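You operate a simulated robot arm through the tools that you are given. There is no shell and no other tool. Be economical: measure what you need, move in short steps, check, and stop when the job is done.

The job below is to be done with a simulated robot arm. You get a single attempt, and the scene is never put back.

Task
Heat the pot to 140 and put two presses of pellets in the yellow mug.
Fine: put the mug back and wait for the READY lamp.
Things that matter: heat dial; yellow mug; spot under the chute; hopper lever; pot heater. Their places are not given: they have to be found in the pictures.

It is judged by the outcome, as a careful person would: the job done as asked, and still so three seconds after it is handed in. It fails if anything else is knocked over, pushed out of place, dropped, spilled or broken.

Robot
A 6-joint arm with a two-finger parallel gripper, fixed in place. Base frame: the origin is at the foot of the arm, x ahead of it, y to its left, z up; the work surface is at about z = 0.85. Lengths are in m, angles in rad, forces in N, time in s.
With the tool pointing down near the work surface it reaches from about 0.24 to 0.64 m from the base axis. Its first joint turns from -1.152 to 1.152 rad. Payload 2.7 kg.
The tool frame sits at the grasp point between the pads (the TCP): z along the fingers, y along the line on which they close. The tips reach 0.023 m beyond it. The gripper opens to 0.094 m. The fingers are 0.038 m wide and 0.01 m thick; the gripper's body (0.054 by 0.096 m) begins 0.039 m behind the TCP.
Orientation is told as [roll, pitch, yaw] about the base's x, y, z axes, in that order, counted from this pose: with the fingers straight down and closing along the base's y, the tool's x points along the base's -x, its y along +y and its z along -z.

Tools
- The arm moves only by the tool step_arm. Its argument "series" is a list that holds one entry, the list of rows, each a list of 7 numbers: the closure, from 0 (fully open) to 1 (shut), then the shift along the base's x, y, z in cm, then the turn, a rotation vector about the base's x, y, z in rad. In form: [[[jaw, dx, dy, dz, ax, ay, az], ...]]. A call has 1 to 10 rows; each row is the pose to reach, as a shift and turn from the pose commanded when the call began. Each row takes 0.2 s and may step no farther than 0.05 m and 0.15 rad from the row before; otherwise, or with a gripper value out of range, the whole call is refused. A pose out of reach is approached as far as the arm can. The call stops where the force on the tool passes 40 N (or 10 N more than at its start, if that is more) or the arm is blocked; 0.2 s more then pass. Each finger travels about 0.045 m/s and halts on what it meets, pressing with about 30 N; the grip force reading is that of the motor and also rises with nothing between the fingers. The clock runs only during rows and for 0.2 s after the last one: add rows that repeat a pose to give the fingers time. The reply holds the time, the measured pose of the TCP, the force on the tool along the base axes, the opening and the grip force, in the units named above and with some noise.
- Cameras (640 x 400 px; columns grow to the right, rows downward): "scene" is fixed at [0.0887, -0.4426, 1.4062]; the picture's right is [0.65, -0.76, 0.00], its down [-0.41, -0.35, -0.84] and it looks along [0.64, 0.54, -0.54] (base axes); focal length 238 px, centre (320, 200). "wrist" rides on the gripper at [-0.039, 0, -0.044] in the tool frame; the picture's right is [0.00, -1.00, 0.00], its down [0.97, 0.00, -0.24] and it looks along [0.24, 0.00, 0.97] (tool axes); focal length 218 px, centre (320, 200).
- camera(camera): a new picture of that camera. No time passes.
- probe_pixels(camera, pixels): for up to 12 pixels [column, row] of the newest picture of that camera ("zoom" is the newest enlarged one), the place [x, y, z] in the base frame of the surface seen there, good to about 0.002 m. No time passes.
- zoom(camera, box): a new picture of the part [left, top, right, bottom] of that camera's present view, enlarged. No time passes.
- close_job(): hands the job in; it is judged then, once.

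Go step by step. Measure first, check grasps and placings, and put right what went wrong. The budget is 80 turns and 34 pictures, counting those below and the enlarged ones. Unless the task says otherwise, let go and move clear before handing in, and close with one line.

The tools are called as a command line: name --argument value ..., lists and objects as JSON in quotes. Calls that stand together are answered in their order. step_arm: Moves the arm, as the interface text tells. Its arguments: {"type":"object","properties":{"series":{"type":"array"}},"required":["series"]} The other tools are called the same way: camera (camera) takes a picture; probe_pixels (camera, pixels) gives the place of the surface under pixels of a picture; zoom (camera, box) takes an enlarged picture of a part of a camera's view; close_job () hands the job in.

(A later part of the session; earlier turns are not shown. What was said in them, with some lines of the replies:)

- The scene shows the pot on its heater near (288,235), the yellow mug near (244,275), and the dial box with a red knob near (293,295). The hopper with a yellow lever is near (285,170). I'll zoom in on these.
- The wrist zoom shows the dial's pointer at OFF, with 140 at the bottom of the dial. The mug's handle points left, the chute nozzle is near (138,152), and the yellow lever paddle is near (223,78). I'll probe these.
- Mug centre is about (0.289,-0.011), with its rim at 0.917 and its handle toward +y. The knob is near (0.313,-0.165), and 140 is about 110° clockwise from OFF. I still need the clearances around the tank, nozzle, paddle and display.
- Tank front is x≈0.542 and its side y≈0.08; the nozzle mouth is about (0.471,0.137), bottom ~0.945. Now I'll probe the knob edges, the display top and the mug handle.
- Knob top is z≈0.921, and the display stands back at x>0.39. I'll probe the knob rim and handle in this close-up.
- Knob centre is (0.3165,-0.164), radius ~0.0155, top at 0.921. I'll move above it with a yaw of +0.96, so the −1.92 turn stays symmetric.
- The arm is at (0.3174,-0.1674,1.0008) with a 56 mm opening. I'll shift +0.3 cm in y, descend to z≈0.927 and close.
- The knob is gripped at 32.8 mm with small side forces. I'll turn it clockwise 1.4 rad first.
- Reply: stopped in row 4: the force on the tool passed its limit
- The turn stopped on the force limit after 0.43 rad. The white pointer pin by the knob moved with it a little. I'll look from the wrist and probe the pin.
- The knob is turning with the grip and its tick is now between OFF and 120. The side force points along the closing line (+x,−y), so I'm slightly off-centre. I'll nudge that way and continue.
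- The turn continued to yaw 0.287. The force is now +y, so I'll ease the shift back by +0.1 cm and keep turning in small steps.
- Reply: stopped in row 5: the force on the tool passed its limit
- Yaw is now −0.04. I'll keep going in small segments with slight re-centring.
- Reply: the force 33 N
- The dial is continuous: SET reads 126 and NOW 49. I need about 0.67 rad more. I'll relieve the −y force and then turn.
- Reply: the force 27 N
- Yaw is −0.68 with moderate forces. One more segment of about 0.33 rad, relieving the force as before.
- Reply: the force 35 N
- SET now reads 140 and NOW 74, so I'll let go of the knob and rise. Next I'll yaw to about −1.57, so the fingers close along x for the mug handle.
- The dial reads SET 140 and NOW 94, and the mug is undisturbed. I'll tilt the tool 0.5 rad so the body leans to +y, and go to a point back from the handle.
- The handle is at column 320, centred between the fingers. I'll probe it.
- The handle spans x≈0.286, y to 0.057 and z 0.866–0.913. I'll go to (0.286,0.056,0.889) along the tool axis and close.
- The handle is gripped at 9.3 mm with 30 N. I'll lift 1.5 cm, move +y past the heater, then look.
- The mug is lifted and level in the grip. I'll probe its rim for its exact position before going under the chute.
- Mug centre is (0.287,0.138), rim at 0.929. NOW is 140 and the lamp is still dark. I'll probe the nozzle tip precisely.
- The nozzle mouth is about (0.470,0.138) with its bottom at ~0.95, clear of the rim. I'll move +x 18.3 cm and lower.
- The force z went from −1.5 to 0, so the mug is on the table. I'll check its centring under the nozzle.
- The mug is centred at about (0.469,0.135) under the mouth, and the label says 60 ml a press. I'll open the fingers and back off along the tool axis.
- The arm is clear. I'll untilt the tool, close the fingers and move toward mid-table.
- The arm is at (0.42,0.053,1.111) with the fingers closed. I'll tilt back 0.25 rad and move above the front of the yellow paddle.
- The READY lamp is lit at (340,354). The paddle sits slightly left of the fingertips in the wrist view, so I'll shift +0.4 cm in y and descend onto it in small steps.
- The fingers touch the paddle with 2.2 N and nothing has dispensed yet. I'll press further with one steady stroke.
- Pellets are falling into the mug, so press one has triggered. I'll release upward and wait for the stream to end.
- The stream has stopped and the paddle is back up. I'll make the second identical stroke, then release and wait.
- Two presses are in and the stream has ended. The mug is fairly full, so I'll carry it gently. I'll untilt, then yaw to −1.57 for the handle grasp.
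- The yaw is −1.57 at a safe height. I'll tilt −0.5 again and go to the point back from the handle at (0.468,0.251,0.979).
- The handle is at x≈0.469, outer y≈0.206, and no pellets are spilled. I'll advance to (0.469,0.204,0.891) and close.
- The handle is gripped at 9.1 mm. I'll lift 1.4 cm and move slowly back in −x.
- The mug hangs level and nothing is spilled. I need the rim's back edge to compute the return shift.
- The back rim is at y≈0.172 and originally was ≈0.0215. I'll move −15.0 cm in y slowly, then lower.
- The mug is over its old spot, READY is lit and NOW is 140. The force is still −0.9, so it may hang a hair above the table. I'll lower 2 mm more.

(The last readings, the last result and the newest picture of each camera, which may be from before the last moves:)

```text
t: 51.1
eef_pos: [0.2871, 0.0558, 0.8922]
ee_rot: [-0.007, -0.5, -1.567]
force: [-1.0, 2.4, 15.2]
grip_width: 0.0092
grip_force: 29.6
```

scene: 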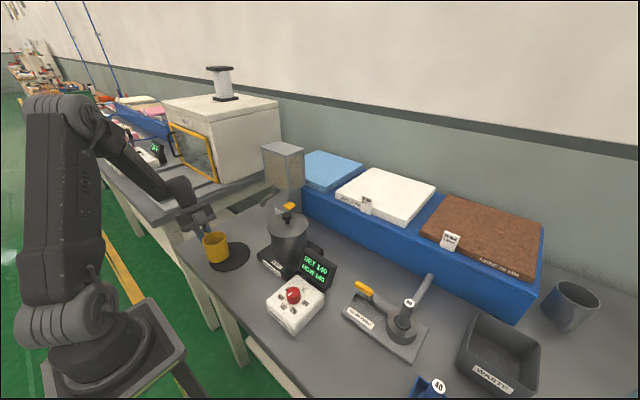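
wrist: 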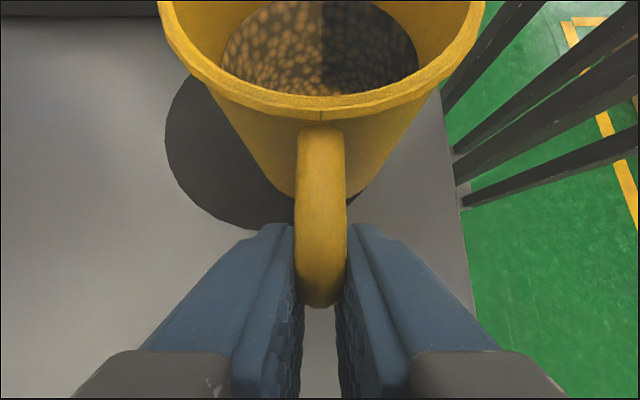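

Contact is firm at +15 N. I'll ease up 1 mm, open, and back off along the tool axis.

step_arm --series '[[[1, 0, 0, 0.1, 0, 0, 0], [0.7, 0, 0, 0.1, 0, 0, 0], [0.4, 0, 0, 0.1, 0, 0, 0], [0.4, 0, 0, 0.1, 0, 0, 0], [0.4, 0, 0, 0.1, 0, 0, 0], [0.4, 0, 1.9, 3.4, 0, 0, 0], [0.4, 0, 4.0, 7.5, 0, 0, 0], [0.4, 0, 5.5, 11.5, 0, 0, 0], [0.4, 0, 6, 15.5, 0, 0, 0], [0.4, 0, 6, 15.5, 0, 0, 0]]]'

zoom --camera "scene" --box '[190, 150, 350, 310]'

camera --camera "scene"

probe_pixels --camera "scene" --pixels '[[232, 262], [244, 262], [243, 290], [257, 270]]'

```text
t: 53.3
eef_pos: [0.2875, 0.1183, 1.0448]
ee_rot: [-0.006, -0.499, -1.568]
force: [0.5, 0.0, -1.0]
grip_width: 0.0564
grip_force: 0.0
```

```text
2.50 times, centred on (270, 230) of scene
```

zoom: 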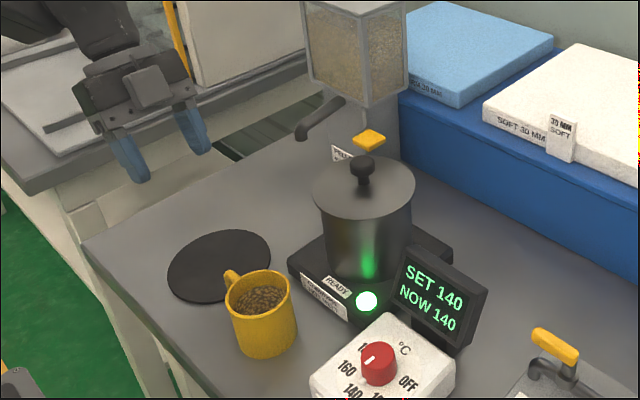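

```text
2 pictures are left
```

scene: 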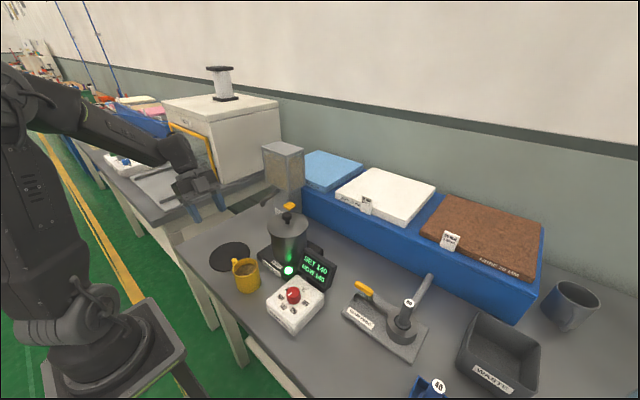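

```text
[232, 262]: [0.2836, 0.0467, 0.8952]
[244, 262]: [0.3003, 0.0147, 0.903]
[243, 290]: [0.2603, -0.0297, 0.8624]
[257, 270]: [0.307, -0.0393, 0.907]
```

The mug stands where it was (the probes match the start to within 2 mm), full of pellets with none spilled. SET is 140, NOW is 140, READY is lit, and the arm is clear, so I'm handing the job in.

close_job

```text
The job is handed in.
```

The job is handed in: the pot is at 140 with the READY lamp lit, and the yellow mug holds two presses of pellets, back in its original place with nothing spilled.
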